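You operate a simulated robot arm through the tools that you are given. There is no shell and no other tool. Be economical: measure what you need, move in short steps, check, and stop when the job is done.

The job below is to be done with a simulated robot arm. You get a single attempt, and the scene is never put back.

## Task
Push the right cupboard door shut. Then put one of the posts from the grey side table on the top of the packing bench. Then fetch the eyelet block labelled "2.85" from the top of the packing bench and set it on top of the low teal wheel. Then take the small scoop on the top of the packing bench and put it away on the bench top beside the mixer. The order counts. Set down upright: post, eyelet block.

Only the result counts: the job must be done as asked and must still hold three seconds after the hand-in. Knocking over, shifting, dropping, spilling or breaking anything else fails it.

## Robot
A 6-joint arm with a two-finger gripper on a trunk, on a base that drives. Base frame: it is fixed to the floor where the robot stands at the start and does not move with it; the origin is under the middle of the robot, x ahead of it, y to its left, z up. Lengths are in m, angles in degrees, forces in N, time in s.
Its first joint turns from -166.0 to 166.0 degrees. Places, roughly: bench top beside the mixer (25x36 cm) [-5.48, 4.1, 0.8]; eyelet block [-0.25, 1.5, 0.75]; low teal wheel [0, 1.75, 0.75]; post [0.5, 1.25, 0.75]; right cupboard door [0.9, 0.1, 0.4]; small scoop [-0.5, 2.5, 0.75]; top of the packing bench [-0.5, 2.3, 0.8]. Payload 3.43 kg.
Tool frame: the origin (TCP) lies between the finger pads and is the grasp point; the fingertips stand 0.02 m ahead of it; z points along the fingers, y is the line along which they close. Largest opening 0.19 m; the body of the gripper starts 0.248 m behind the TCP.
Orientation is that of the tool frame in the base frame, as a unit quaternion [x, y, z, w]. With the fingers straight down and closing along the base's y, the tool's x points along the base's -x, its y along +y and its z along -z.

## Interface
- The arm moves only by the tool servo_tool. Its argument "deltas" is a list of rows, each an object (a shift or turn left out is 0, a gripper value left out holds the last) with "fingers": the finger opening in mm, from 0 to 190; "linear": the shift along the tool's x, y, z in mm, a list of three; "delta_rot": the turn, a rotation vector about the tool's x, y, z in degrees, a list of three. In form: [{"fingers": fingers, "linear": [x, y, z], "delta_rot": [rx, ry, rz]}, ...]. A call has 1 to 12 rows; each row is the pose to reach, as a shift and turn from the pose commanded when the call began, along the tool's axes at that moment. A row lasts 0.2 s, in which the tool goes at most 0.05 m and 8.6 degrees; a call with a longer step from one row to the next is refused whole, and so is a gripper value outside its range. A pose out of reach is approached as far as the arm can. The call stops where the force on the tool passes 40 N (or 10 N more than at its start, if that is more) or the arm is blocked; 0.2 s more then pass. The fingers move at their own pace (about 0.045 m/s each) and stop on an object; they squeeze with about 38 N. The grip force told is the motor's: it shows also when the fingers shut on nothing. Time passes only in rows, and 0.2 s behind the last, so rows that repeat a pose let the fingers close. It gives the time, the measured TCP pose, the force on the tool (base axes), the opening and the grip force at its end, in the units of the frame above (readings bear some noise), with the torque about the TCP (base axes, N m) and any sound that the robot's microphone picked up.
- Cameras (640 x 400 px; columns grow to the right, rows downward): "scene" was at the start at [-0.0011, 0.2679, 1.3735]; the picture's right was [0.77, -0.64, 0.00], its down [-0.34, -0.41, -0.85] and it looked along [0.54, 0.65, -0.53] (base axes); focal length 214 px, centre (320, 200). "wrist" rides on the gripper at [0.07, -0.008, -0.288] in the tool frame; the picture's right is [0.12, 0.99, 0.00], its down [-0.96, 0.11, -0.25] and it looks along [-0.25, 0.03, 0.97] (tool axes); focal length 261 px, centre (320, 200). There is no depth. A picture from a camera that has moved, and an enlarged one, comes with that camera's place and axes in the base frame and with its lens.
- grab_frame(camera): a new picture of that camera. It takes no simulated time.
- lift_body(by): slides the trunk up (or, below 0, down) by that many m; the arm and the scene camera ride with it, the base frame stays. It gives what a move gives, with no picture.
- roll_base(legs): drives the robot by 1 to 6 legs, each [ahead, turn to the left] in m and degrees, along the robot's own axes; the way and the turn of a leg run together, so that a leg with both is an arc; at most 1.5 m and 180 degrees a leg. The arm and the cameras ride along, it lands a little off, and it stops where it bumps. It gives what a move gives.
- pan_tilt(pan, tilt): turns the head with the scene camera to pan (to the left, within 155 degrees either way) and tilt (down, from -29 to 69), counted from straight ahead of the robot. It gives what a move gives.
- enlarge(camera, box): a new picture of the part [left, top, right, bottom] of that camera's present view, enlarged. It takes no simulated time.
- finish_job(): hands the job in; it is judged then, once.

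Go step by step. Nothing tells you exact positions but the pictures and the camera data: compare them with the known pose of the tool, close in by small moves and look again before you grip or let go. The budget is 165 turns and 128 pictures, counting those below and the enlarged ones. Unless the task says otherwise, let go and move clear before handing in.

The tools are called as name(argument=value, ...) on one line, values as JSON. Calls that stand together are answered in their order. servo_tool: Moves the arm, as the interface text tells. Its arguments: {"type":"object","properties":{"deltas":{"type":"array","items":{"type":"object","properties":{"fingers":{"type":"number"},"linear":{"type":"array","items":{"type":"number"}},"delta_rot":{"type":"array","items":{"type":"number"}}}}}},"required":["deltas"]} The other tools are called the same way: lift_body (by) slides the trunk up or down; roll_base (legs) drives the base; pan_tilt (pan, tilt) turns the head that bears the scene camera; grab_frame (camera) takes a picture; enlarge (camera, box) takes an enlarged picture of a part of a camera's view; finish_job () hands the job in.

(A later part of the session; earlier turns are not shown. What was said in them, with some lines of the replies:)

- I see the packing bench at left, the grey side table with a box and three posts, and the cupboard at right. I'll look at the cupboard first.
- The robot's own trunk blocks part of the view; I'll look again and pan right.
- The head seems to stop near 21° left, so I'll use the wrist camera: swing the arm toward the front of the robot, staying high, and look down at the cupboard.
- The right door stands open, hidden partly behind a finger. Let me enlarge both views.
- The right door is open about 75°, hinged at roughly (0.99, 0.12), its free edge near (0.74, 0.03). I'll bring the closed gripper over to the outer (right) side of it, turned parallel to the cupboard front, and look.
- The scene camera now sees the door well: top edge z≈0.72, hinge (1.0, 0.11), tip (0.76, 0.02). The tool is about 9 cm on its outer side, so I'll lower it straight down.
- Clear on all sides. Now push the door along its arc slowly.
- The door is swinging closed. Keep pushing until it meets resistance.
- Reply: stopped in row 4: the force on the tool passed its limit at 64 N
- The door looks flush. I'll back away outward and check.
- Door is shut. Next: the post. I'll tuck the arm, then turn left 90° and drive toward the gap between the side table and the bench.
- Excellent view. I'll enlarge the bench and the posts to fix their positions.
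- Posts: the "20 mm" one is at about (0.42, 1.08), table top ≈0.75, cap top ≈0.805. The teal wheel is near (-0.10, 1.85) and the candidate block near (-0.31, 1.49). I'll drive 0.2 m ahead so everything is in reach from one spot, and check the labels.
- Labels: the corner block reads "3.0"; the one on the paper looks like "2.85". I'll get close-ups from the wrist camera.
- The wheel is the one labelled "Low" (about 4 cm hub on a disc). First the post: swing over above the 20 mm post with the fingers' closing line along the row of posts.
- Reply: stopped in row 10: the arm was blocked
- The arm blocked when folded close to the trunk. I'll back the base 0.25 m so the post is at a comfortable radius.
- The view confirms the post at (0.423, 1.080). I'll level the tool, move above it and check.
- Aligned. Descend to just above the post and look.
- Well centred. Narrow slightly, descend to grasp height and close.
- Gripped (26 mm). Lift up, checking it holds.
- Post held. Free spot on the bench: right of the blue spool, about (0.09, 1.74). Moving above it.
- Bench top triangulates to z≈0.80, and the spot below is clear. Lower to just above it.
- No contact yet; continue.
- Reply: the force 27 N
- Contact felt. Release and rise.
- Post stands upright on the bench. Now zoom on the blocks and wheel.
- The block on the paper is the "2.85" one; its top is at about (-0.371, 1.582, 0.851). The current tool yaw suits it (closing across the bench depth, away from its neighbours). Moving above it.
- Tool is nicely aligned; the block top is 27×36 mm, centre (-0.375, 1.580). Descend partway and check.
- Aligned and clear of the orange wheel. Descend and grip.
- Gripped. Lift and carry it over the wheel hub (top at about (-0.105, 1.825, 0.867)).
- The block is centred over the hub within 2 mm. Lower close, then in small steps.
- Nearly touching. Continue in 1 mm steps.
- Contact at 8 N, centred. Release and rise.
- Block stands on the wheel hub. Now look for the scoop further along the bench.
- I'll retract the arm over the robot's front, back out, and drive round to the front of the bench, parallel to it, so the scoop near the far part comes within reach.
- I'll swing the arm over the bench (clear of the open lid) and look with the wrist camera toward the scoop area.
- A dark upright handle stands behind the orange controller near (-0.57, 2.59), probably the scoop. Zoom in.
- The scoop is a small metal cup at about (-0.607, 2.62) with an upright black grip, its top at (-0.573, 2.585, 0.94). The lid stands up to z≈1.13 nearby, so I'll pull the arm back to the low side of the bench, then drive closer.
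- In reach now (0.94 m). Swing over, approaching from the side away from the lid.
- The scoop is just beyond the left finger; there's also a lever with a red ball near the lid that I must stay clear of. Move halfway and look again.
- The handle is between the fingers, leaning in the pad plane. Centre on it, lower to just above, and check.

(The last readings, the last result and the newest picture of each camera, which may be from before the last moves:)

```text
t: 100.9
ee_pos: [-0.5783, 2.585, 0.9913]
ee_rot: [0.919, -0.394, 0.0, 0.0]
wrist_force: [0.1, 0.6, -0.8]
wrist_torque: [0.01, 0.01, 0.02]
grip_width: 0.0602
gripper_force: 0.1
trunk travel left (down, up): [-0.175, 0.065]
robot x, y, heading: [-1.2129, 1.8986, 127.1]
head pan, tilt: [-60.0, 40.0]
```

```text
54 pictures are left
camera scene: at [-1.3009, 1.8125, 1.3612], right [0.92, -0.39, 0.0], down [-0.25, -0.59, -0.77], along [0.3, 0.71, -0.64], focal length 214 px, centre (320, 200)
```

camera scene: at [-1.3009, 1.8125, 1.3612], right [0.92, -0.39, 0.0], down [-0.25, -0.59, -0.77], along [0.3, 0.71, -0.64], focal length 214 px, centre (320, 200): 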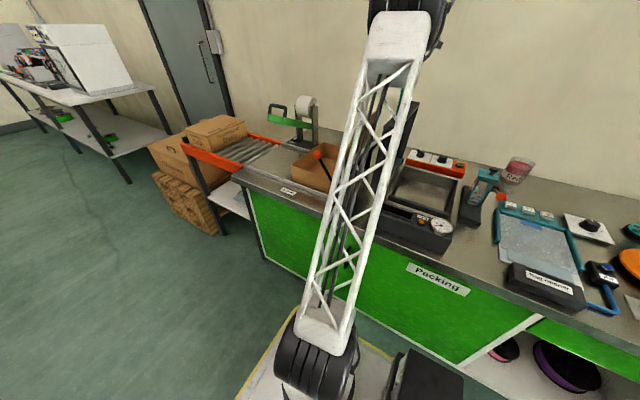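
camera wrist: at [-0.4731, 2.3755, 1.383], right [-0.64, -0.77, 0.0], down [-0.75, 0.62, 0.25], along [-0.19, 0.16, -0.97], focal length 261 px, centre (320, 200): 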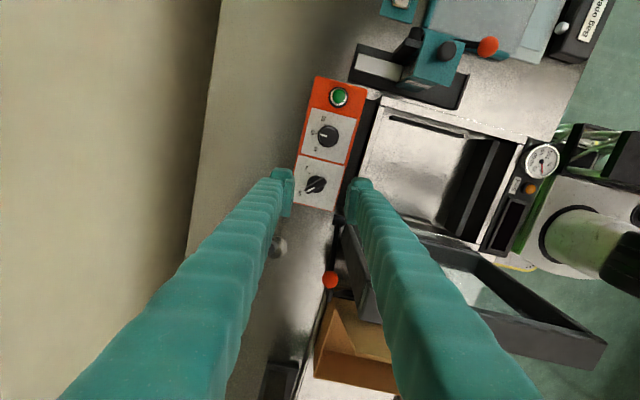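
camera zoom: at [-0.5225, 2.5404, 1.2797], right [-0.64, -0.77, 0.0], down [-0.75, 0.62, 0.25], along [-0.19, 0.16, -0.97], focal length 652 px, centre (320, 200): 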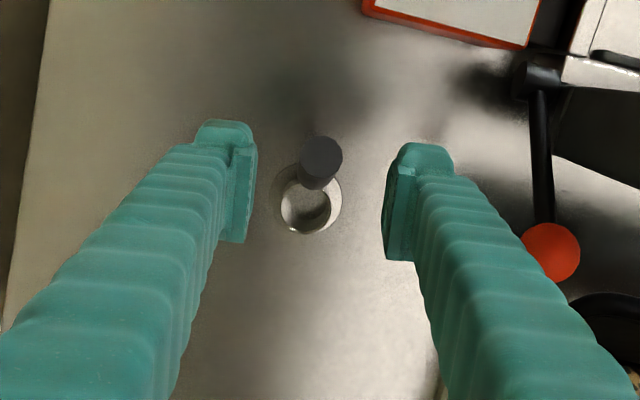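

servo_tool(deltas=[{"fingers": 50, "linear": [-4, -2, 20]}, {"linear": [-4, -2, 40]}, {"linear": [-4, -2, 60]}, {"linear": [-4, -2, 76]}, {"linear": [-4, -2, 76]}])

enlarge(camera="wrist", box=[240, 120, 400, 280])

```text
t: 102.1
ee_pos: [-0.58, 2.5884, 0.9147]
ee_rot: [0.919, -0.393, 0.0, 0.001]
wrist_force: [0.3, -0.5, 0.0]
wrist_torque: [-0.03, 0.01, 0.01]
grip_width: 0.0498
gripper_force: 0.2
trunk travel left (down, up): [-0.175, 0.065]
robot x, y, heading: [-1.2166, 1.8988, 127.2]
head pan, tilt: [-60.0, 40.0]
```

```text
2.50 times, centred on (320, 200) of wrist
camera zoom: at [-0.5238, 2.5443, 1.203], right [-0.64, -0.77, 0.0], down [-0.75, 0.62, 0.25], along [-0.19, 0.16, -0.97], focal length 652 px, centre (320, 200)
```

zoom: 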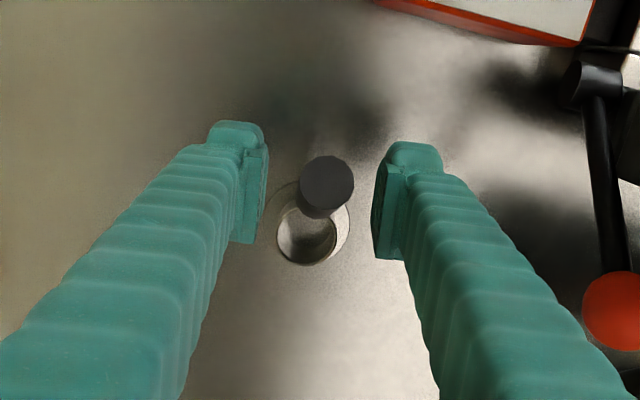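

Small correction and close.

servo_tool(deltas=[{"linear": [1, 2, 0]}, {"fingers": 0, "linear": [1, 2, 0]}, {"linear": [1, 2, 0]}, {"linear": [1, 2, 0]}, {"linear": [1, 2, 0]}, {"linear": [1, 2, 0]}])

enlarge(camera="wrist", box=[240, 120, 400, 280])

```text
t: 103.5
ee_pos: [-0.5802, 2.5854, 0.9156]
ee_rot: [0.919, -0.394, 0.0, 0.001]
wrist_force: [1.4, 0.1, 0.5]
wrist_torque: [0.05, -0.01, -0.03]
grip_width: 0.0214
gripper_force: 37.9
trunk travel left (down, up): [-0.175, 0.065]
robot x, y, heading: [-1.2158, 1.8984, 127.1]
head pan, tilt: [-60.0, 40.0]
```

```text
2.50 times, centred on (320, 200) of wrist
camera zoom: at [-0.5245, 2.5421, 1.203], right [-0.64, -0.77, 0.0], down [-0.75, 0.62, 0.25], along [-0.19, 0.16, -0.97], focal length 652 px, centre (320, 200)
```

zoom: 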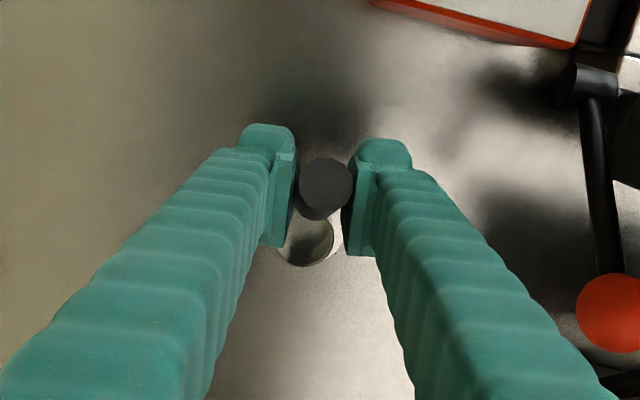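

Held firmly. Lift straight up.

servo_tool(deltas=[{"linear": [0, 0, -20]}, {"linear": [0, 0, -60]}, {"linear": [0, 0, -100]}, {"linear": [0, 0, -140]}, {"linear": [0, 0, -175]}, {"linear": [0, 0, -200]}, {"linear": [0, 0, -200]}])

grab_frame(camera="wrist")

```text
t: 105.1
ee_pos: [-0.579, 2.5855, 1.1139]
ee_rot: [0.919, -0.394, 0.0, 0.0]
wrist_force: [-1.1, 0.4, -1.6]
wrist_torque: [-0.07, -0.03, -0.01]
grip_width: 0.0215
gripper_force: 38.1
trunk travel left (down, up): [-0.175, 0.065]
robot x, y, heading: [-1.2128, 1.9013, 126.8]
head pan, tilt: [-60.0, 40.0]
```

```text
51 pictures are left
camera wrist: at [-0.5245, 2.5418, 1.4029], right [-0.64, -0.77, 0.0], down [-0.75, 0.62, 0.25], along [-0.19, 0.16, -0.97], focal length 261 px, centre (320, 200)
```

wrist: 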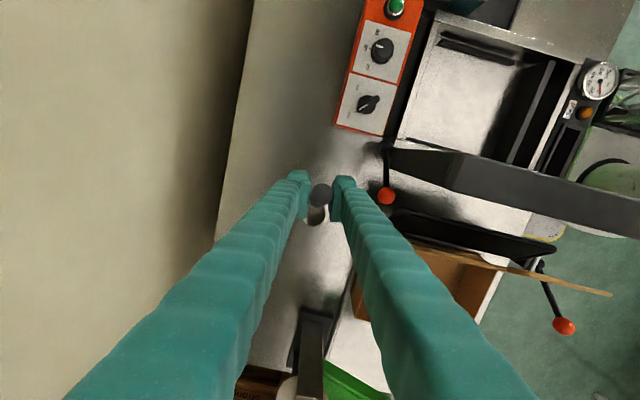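

Scoop held upright. Retrace the path away from the lid.

servo_tool(deltas=[{"linear": [39, 19, 0]}, {"linear": [78, 38, 0]}, {"linear": [116, 58, 0]}, {"linear": [155, 77, 0]}, {"linear": [182, 116, 0]}, {"linear": [210, 156, 0]}, {"linear": [237, 195, 0]}, {"linear": [265, 234, 0]}, {"linear": [292, 273, 0]}, {"linear": [320, 313, 0]}, {"linear": [347, 352, 0]}, {"linear": [375, 392, 0]}])

servo_tool(deltas=[{"linear": [27, 39, 0]}, {"linear": [55, 78, 0]}, {"linear": [82, 117, 0]}, {"linear": [110, 157, 0]}, {"linear": [110, 157, 0]}])

roll_base(legs=[[-0.6, 0]])

grab_frame(camera="wrist")

```text
t: 107.7
ee_pos: [-0.6049, 2.046, 1.1149]
ee_rot: [0.919, -0.394, -0.001, 0.001]
wrist_force: [0.6, 0.8, -2.0]
wrist_torque: [-0.23, 0.06, 0.01]
grip_width: 0.0215
gripper_force: 38.3
trunk travel left (down, up): [-0.175, 0.065]
robot x, y, heading: [-1.2135, 1.9023, 127.1]
head pan, tilt: [-60.0, 40.0]
```

```text
t: 108.9
ee_pos: [-0.6428, 1.8574, 1.1142]
ee_rot: [0.919, -0.394, 0.0, -0.001]
wrist_force: [-0.4, 0.0, -1.8]
wrist_torque: [-0.14, -0.01, -0.03]
grip_width: 0.0216
gripper_force: 38.1
trunk travel left (down, up): [-0.175, 0.065]
robot x, y, heading: [-1.2171, 1.8962, 127.1]
head pan, tilt: [-60.0, 40.0]
```

```text
t: 112.3
ee_pos: [-0.2828, 1.3778, 1.1153]
ee_rot: [0.919, -0.394, 0.0, 0.0]
wrist_force: [-0.7, 0.3, -2.2]
wrist_torque: [-0.05, -0.05, 0.02]
grip_width: 0.0215
gripper_force: 38.2
trunk travel left (down, up): [-0.175, 0.065]
robot x, y, heading: [-0.8466, 1.4205, 127.0]
head pan, tilt: [-60.0, 40.0]
```

```text
50 pictures are left
camera wrist: at [-0.2263, 1.3341, 1.4039], right [-0.64, -0.77, 0.0], down [-0.75, 0.62, 0.25], along [-0.19, 0.16, -0.97], focal length 261 px, centre (320, 200)
```

wrist: 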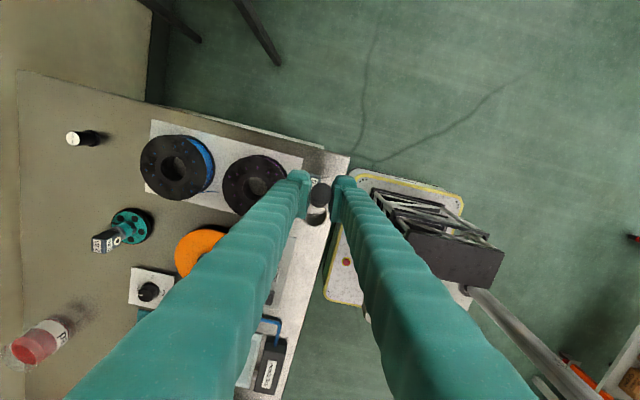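

Now sweep the arm to the robot's front for driving, over the low-item part of the bench.

servo_tool(deltas=[{"linear": [-41, -16, 0]}, {"linear": [-83, -32, 0]}, {"linear": [-124, -48, 0]}, {"linear": [-166, -64, 0]}, {"linear": [-207, -80, 0]}, {"linear": [-249, -96, 0]}, {"linear": [-290, -112, 0]}, {"linear": [-332, -128, 0]}, {"linear": [-373, -144, 0]}, {"linear": [-415, -160, 0]}, {"linear": [-456, -176, 0]}, {"linear": [-498, -192, 0]}])

servo_tool(deltas=[{"linear": [-37, 29, 0]}, {"linear": [-74, 58, 0]}, {"linear": [-111, 87, 0]}, {"linear": [-148, 116, 0]}, {"linear": [-185, 145, 0]}, {"linear": [-222, 175, 0]}, {"linear": [-259, 204, 0]}, {"linear": [-296, 233, 0]}, {"linear": [-333, 262, 0]}, {"linear": [-370, 291, 0]}, {"linear": [-407, 320, 0]}, {"linear": [-444, 350, 0]}])

pan_tilt(pan=20, tilt=20)

grab_frame(camera="scene")

```text
t: 114.9
ee_pos: [-0.4865, 1.8701, 1.1161]
ee_rot: [0.919, -0.394, 0.0, -0.002]
wrist_force: [0.1, -1.0, -1.8]
wrist_torque: [0.12, -0.08, -0.02]
grip_width: 0.0213
gripper_force: 38.1
trunk travel left (down, up): [-0.175, 0.065]
robot x, y, heading: [-0.8493, 1.4187, 127.2]
head pan, tilt: [-60.0, 40.0]
```

```text
t: 117.5
ee_pos: [-1.0459, 1.95, 1.1176]
ee_rot: [0.919, -0.394, -0.001, -0.001]
wrist_force: [-0.4, -0.3, -2.3]
wrist_torque: [0.01, 0.09, -0.01]
grip_width: 0.0216
gripper_force: 38.0
trunk travel left (down, up): [-0.175, 0.065]
robot x, y, heading: [-0.8517, 1.422, 127.1]
head pan, tilt: [-60.0, 40.0]
```

```text
t: 119.0
ee_pos: [-1.0442, 1.9502, 1.1168]
ee_rot: [0.919, -0.394, 0.0, 0.0]
wrist_force: [0.7, -0.6, -3.0]
wrist_torque: [-0.03, -0.06, -0.01]
grip_width: 0.0213
gripper_force: 37.9
trunk travel left (down, up): [-0.175, 0.065]
robot x, y, heading: [-0.8491, 1.4168, 127.2]
head pan, tilt: [20.0, 20.0]
```

```text
49 pictures are left
camera scene: at [-1.0493, 1.3043, 1.3925], right [0.54, 0.84, 0.0], down [0.29, -0.19, -0.94], along [-0.79, 0.51, -0.34], focal length 214 px, centre (320, 200)
```

scene: 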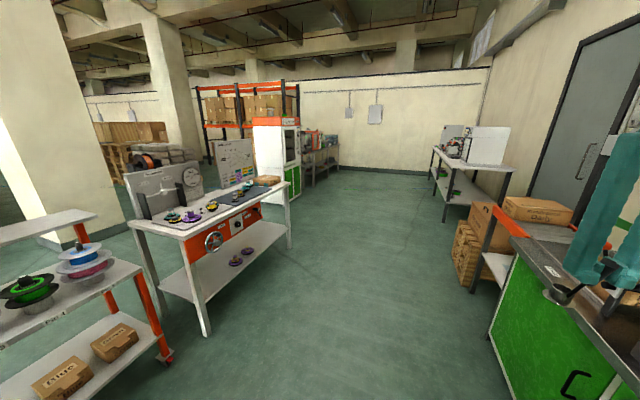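

The mixer spot projects to the far table next to the white cabinet. Zoom in there.

enlarge(camera="scene", box=[240, 100, 400, 220])

```text
3.33 times, centred on (320, 160) of scene
camera zoom: at [-1.0493, 1.3043, 1.3925], right [0.54, 0.84, 0.0], down [0.29, -0.19, -0.94], along [-0.79, 0.51, -0.34], focal length 715 px, centre (320, 333)
```

zoom: 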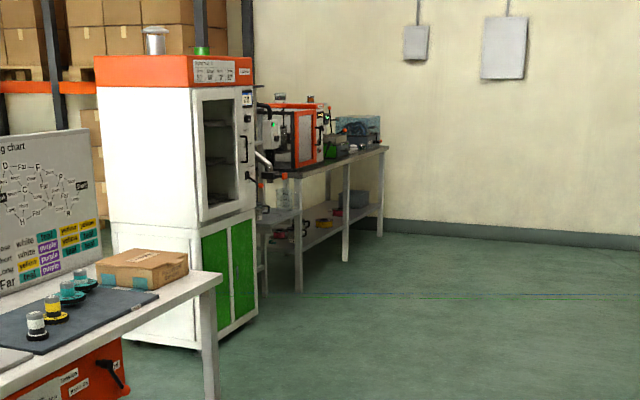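

The route along the aisle (heading ≈142.6°) is clear. Drive toward a point in front of that table.

roll_base(legs=[[0, 15.5], [1.5, 0], [1.5, 0], [1.4, 0]])

pan_tilt(pan=30, tilt=30)

grab_frame(camera="scene")

```text
t: 141.0
ee_pos: [-4.6635, 4.5644, 1.1165]
ee_rot: [0.962, -0.272, -0.001, 0.0]
wrist_force: [0.1, -0.1, -1.8]
wrist_torque: [-0.03, -0.03, -0.01]
grip_width: 0.0213
gripper_force: 37.9
trunk travel left (down, up): [-0.175, 0.065]
robot x, y, heading: [-4.3366, 4.1017, 141.8]
head pan, tilt: [20.0, 20.0]
```

```text
t: 141.7
ee_pos: [-4.6642, 4.5657, 1.1167]
ee_rot: [0.962, -0.272, 0.0, -0.001]
wrist_force: [-0.6, -0.7, -1.7]
wrist_torque: [-0.01, -0.05, 0.0]
grip_width: 0.0216
gripper_force: 38.2
trunk travel left (down, up): [-0.175, 0.065]
robot x, y, heading: [-4.3377, 4.1029, 141.6]
head pan, tilt: [30.0, 30.0]
```

```text
47 pictures are left
camera scene: at [-4.5025, 3.9219, 1.3765], right [0.14, 0.99, 0.0], down [0.49, -0.07, -0.87], along [-0.86, 0.12, -0.5], focal length 214 px, centre (320, 200)
```

scene: 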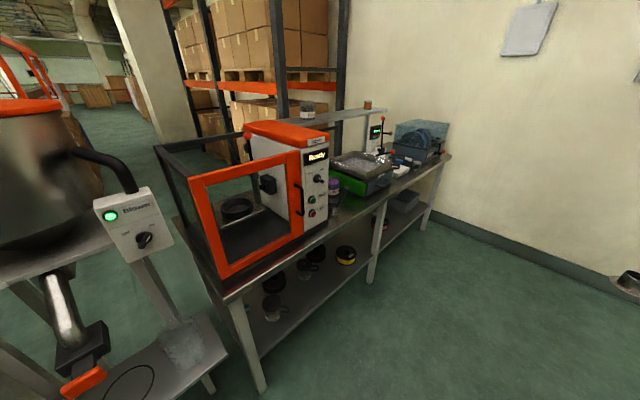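

enlarge(camera="scene", box=[220, 90, 460, 290])

enlarge(camera="scene", box=[0, 60, 260, 400])

```text
2.00 times, centred on (340, 190) of scene
camera zoom: at [-4.5025, 3.9219, 1.3765], right [0.14, 0.99, 0.0], down [0.49, -0.07, -0.87], along [-0.86, 0.12, -0.5], focal length 429 px, centre (280, 220)
```

zoom: 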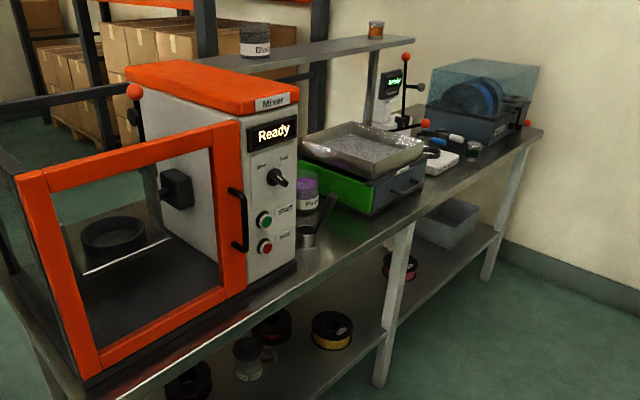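

```text
1.18 times, centred on (130, 230) of scene
camera zoom: at [-4.5025, 3.9219, 1.3765], right [0.14, 0.99, 0.0], down [0.49, -0.07, -0.87], along [-0.86, 0.12, -0.5], focal length 252 px, centre (544, 165)
```

zoom: 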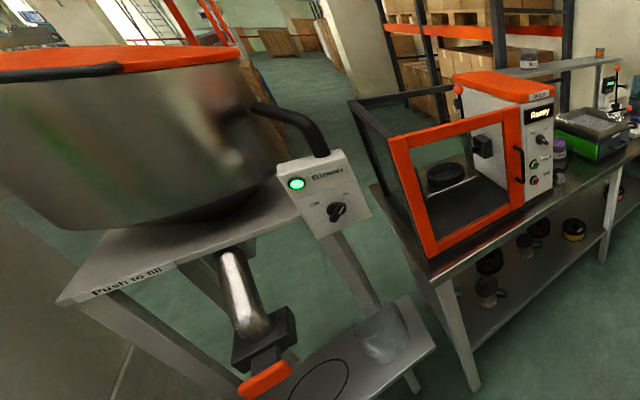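

The machine is labelled "Mixer"; the free strip of bench lies between it and the green scale, with a purple jar and another scoop already there. I'll drive in front of it and face it.

roll_base(legs=[[0.68, 0], [0, 73]])

pan_tilt(pan=0, tilt=45)

grab_frame(camera="scene")

grab_frame(camera="wrist")

```text
t: 148.8
ee_pos: [-5.4138, 4.3422, 1.1174]
ee_rot: [0.933, 0.359, 0.0, 0.0]
wrist_force: [1.0, 0.3, -0.9]
wrist_torque: [0.04, -0.08, -0.01]
grip_width: 0.0215
gripper_force: 37.9
trunk travel left (down, up): [-0.175, 0.065]
robot x, y, heading: [-4.8781, 4.5247, -144.6]
head pan, tilt: [30.0, 30.0]
```

```text
t: 149.8
ee_pos: [-5.4131, 4.3427, 1.1168]
ee_rot: [0.933, 0.36, 0.001, 0.0]
wrist_force: [-0.6, -0.8, -1.4]
wrist_torque: [0.03, -0.05, -0.03]
grip_width: 0.0213
gripper_force: 38.2
trunk travel left (down, up): [-0.175, 0.065]
robot x, y, heading: [-4.8807, 4.5222, -144.3]
head pan, tilt: [0.0, 45.0]
```

```text
44 pictures are left
camera scene: at [-4.7791, 4.3508, 1.3539], right [-0.58, 0.81, 0.0], down [0.57, 0.41, -0.71], along [-0.57, -0.41, -0.71], focal length 214 px, centre (320, 200)
```

scene: 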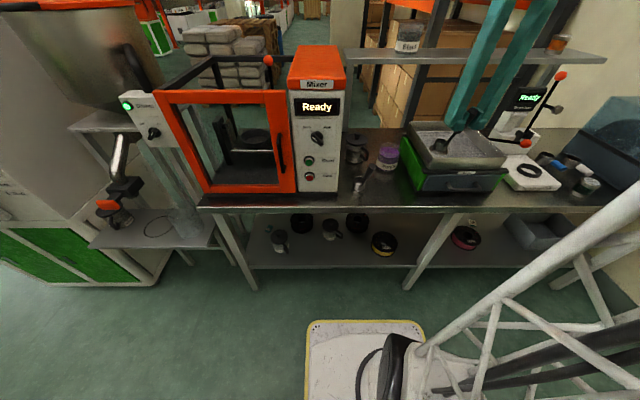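

```text
43 pictures are left
camera wrist: at [-5.3672, 4.3967, 1.4052], right [0.75, -0.66, 0.0], down [-0.64, -0.73, 0.25], along [-0.16, -0.19, -0.97], focal length 261 px, centre (320, 200)
```

wrist: 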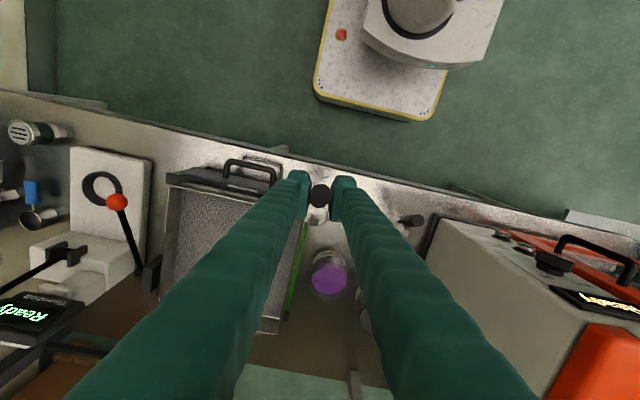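

enlarge(camera="wrist", box=[240, 160, 460, 340])

enlarge(camera="scene", box=[320, 110, 440, 220])

```text
2.22 times, centred on (350, 250) of wrist
camera zoom: at [-5.3672, 4.3967, 1.4052], right [0.75, -0.66, 0.0], down [-0.64, -0.73, 0.25], along [-0.16, -0.19, -0.97], focal length 579 px, centre (253, 89)
```

zoom: 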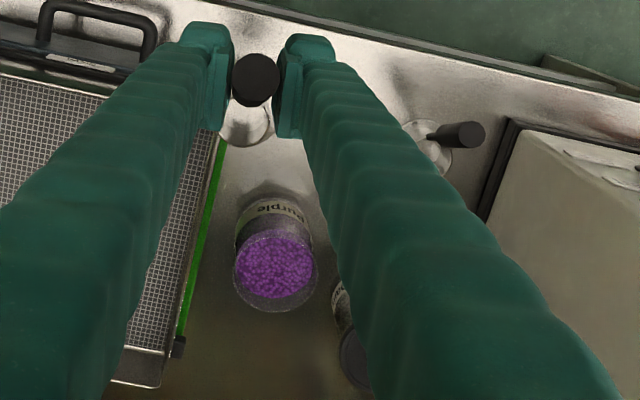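

```text
3.64 times, centred on (380, 165) of scene
camera zoom: at [-4.7791, 4.3508, 1.3539], right [-0.58, 0.81, 0.0], down [0.57, 0.41, -0.71], along [-0.57, -0.41, -0.71], focal length 780 px, centre (102, 327)
```

zoom: 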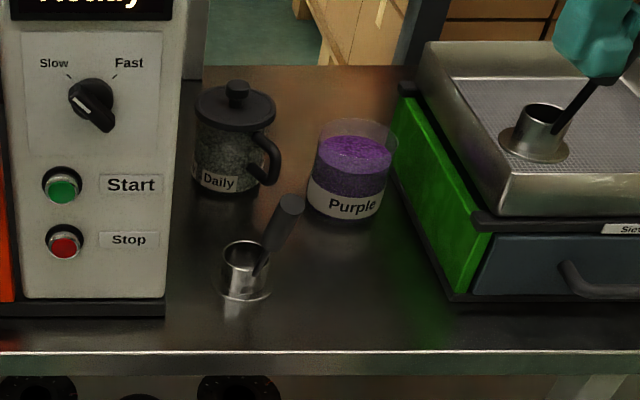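

The free spot is in front of the purple jar, between the existing scoop and the sieve: cup centre about (-5.45, 4.195). I'll move the held scoop above it and check.

servo_tool(deltas=[{"linear": [-26, 30, 0]}, {"linear": [-52, 60, 0]}, {"linear": [-78, 89, 0]}, {"linear": [-78, 89, 0]}])

enlarge(camera="wrist", box=[220, 130, 440, 310])

enlarge(camera="scene", box=[320, 90, 440, 220])

```text
t: 150.8
ee_pos: [-5.4121, 4.2236, 1.1167]
ee_rot: [0.933, 0.359, 0.0, 0.001]
wrist_force: [-0.4, -0.4, -1.9]
wrist_torque: [0.02, -0.07, 0.0]
grip_width: 0.0217
gripper_force: 37.9
trunk travel left (down, up): [-0.175, 0.065]
robot x, y, heading: [-4.8793, 4.5254, -144.3]
head pan, tilt: [0.0, 45.0]
```

```text
2.22 times, centred on (330, 220) of wrist
camera zoom: at [-5.3653, 4.2779, 1.4046], right [0.75, -0.66, 0.0], down [-0.64, -0.73, 0.25], along [-0.16, -0.19, -0.97], focal length 579 px, centre (298, 156)
```

zoom: 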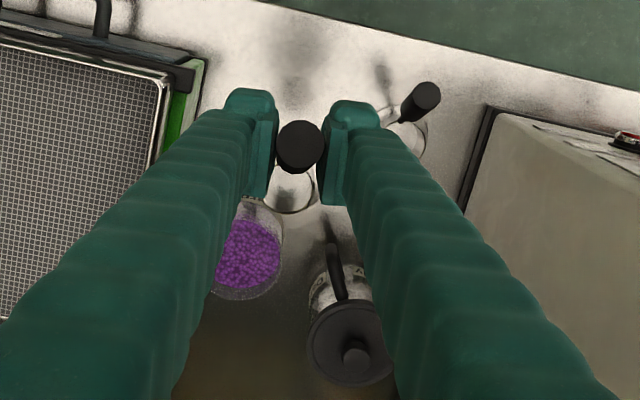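

```text
3.08 times, centred on (380, 155) of scene
camera zoom: at [-4.7792, 4.3508, 1.3539], right [-0.58, 0.81, 0.0], down [0.57, 0.41, -0.71], along [-0.57, -0.41, -0.71], focal length 660 px, centre (135, 338)
```

zoom: 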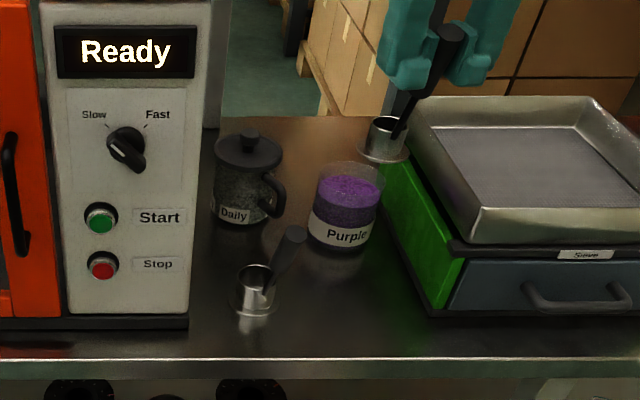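

Clear below. Shift 10 mm toward the sieve for margin, and lower.

servo_tool(deltas=[{"linear": [0, -10, 35]}, {"linear": [0, -10, 75]}, {"linear": [0, -10, 115]}, {"linear": [0, -10, 150]}, {"linear": [0, -10, 170]}, {"linear": [0, -10, 170]}])

enlarge(camera="scene", box=[320, 90, 440, 220])

enlarge(camera="wrist", box=[220, 130, 440, 310])

```text
t: 152.2
ee_pos: [-5.4192, 4.2321, 0.9469]
ee_rot: [0.934, 0.358, 0.0, 0.001]
wrist_force: [-0.1, -1.1, -1.5]
wrist_torque: [0.03, -0.07, 0.01]
grip_width: 0.0216
gripper_force: 37.9
trunk travel left (down, up): [-0.175, 0.065]
robot x, y, heading: [-4.882, 4.5261, -144.2]
head pan, tilt: [0.0, 45.0]
```

```text
3.08 times, centred on (380, 155) of scene
camera zoom: at [-4.7791, 4.3508, 1.3539], right [-0.58, 0.81, 0.0], down [0.57, 0.41, -0.71], along [-0.57, -0.41, -0.71], focal length 660 px, centre (135, 338)
```

zoom: 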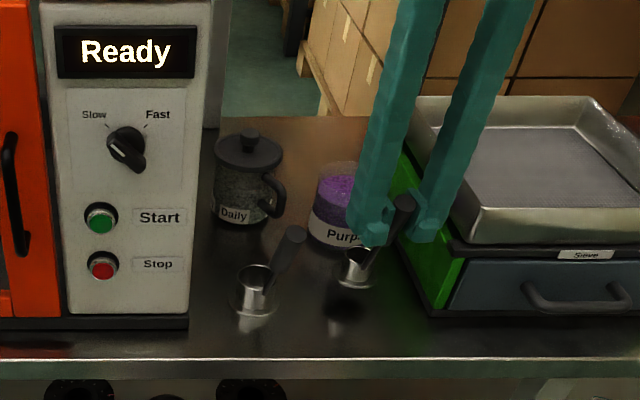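

```text
2.22 times, centred on (330, 220) of wrist
camera zoom: at [-5.3724, 4.2864, 1.2346], right [0.75, -0.66, 0.0], down [-0.64, -0.73, 0.25], along [-0.16, -0.19, -0.97], focal length 579 px, centre (298, 156)
```

zoom: 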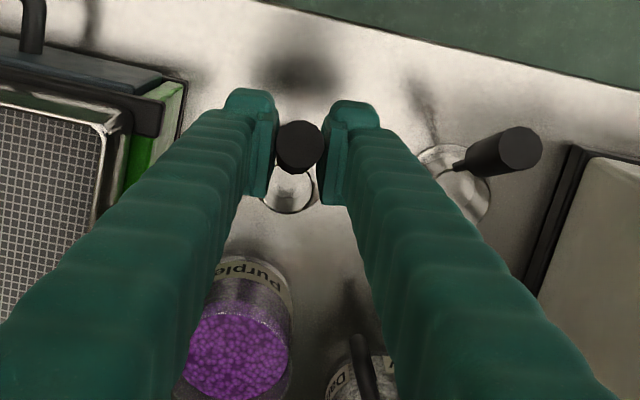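

Plenty of room. Lower in small steps to contact.

servo_tool(deltas=[{"linear": [0, 0, 5]}, {"linear": [0, 0, 10]}, {"linear": [0, 0, 15]}, {"linear": [0, 0, 20]}, {"linear": [0, 0, 23]}, {"linear": [0, 0, 25]}])

enlarge(camera="scene", box=[350, 140, 410, 200])

```text
t: 153.6
ee_pos: [-5.4196, 4.2319, 0.922]
ee_rot: [0.933, 0.359, 0.0, 0.0]
wrist_force: [-0.1, 0.6, -1.7]
wrist_torque: [0.03, -0.05, -0.02]
grip_width: 0.0216
gripper_force: 37.9
trunk travel left (down, up): [-0.175, 0.065]
robot x, y, heading: [-4.8803, 4.5219, -144.4]
head pan, tilt: [0.0, 45.0]
```

```text
6.67 times, centred on (380, 170) of scene
camera zoom: at [-4.7791, 4.3508, 1.3539], right [-0.58, 0.81, 0.0], down [0.57, 0.41, -0.71], along [-0.57, -0.41, -0.71], focal length 1430 px, centre (-80, 400)
```

zoom: 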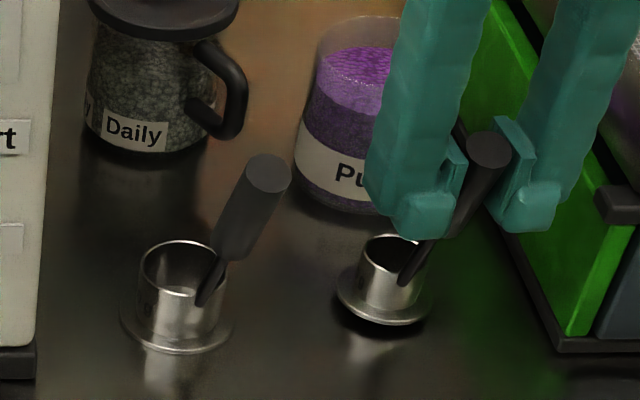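

servo_tool(deltas=[{"linear": [0, 0, 2]}, {"linear": [0, 0, 4]}, {"linear": [0, 0, 6]}])

```text
t: 154.3
ee_pos: [-5.4183, 4.2315, 0.9163]
ee_rot: [0.934, 0.359, -0.001, 0.0]
wrist_force: [2.2, -0.5, 6.8]
wrist_torque: [-0.11, 0.28, 0.04]
grip_width: 0.0218
gripper_force: 38.8
trunk travel left (down, up): [-0.175, 0.065]
robot x, y, heading: [-4.8783, 4.5202, -144.4]
head pan, tilt: [0.0, 45.0]
```

Contact. Release gently and rise.

servo_tool(deltas=[{"fingers": 30, "linear": [0, 0, 0]}, {"fingers": 38, "linear": [0, 0, 0]}, {"linear": [0, 0, 0]}, {"linear": [0, 0, -20]}, {"linear": [0, 0, -50]}, {"linear": [0, 0, -95]}, {"linear": [0, 0, -140]}, {"linear": [0, 0, -185]}, {"linear": [0, 0, -200]}])

enlarge(camera="scene", box=[320, 90, 440, 220])

grab_frame(camera="wrist")

```text
t: 156.3
ee_pos: [-5.4187, 4.2312, 1.1162]
ee_rot: [0.933, 0.36, 0.0, 0.001]
wrist_force: [-0.2, -0.7, -0.6]
wrist_torque: [0.02, -0.01, 0.0]
grip_width: 0.0379
gripper_force: 0.0
trunk travel left (down, up): [-0.175, 0.065]
robot x, y, heading: [-4.8765, 4.5233, -144.6]
head pan, tilt: [0.0, 45.0]
```

```text
3.08 times, centred on (380, 155) of scene
camera zoom: at [-4.7791, 4.3508, 1.3538], right [-0.58, 0.81, 0.0], down [0.57, 0.41, -0.71], along [-0.57, -0.41, -0.71], focal length 660 px, centre (135, 338)
```

zoom: 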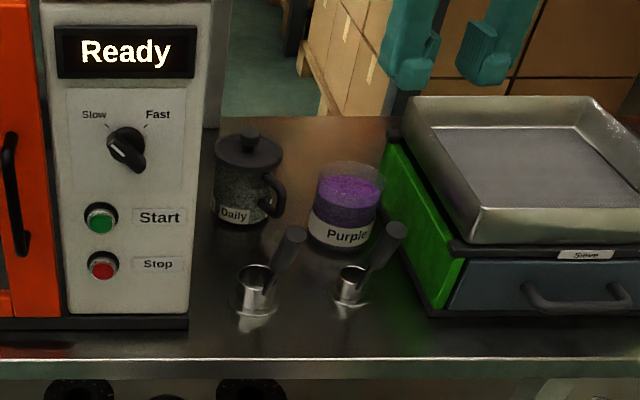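

```text
34 pictures are left
camera wrist: at [-5.3714, 4.2853, 1.4043], right [0.75, -0.66, 0.0], down [-0.64, -0.73, 0.25], along [-0.16, -0.19, -0.97], focal length 261 px, centre (320, 200)
```

wrist: 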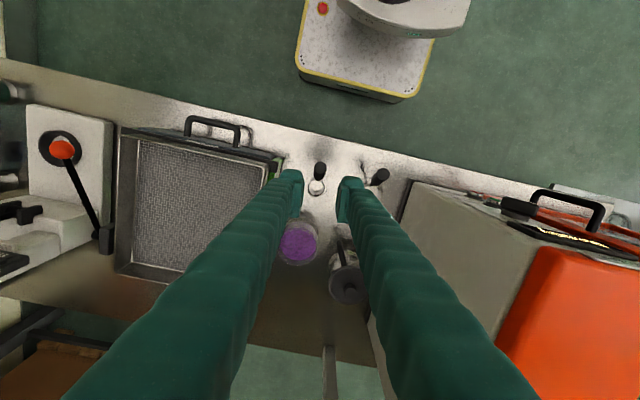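

The small scoop stands upright on the bench top beside the mixer, and the hand is clear. The door, post and block were checked when each was done, so I'm handing in.

finish_job()

```text
The job is handed in.
```

I finished all four steps in the order you asked and handed the job in; no verdict came back, and I checked each step only by camera just after doing it.

- **Cupboard door:** the right door is pushed shut, flush with the frame.
- **Post:** one black post from the grey side table stands upright on the packing bench, to the right of the blue spool.
- **Eyelet block:** the "2.85" block stands upright on top of the hub of the teal wheel labelled "Low". I took "on top of" to mean the hub.
- **Scoop:** the small scoop stands on the bench top between the mixer and the sieve, in front of the purple jar.

I saw nothing else knocked over or shifted.
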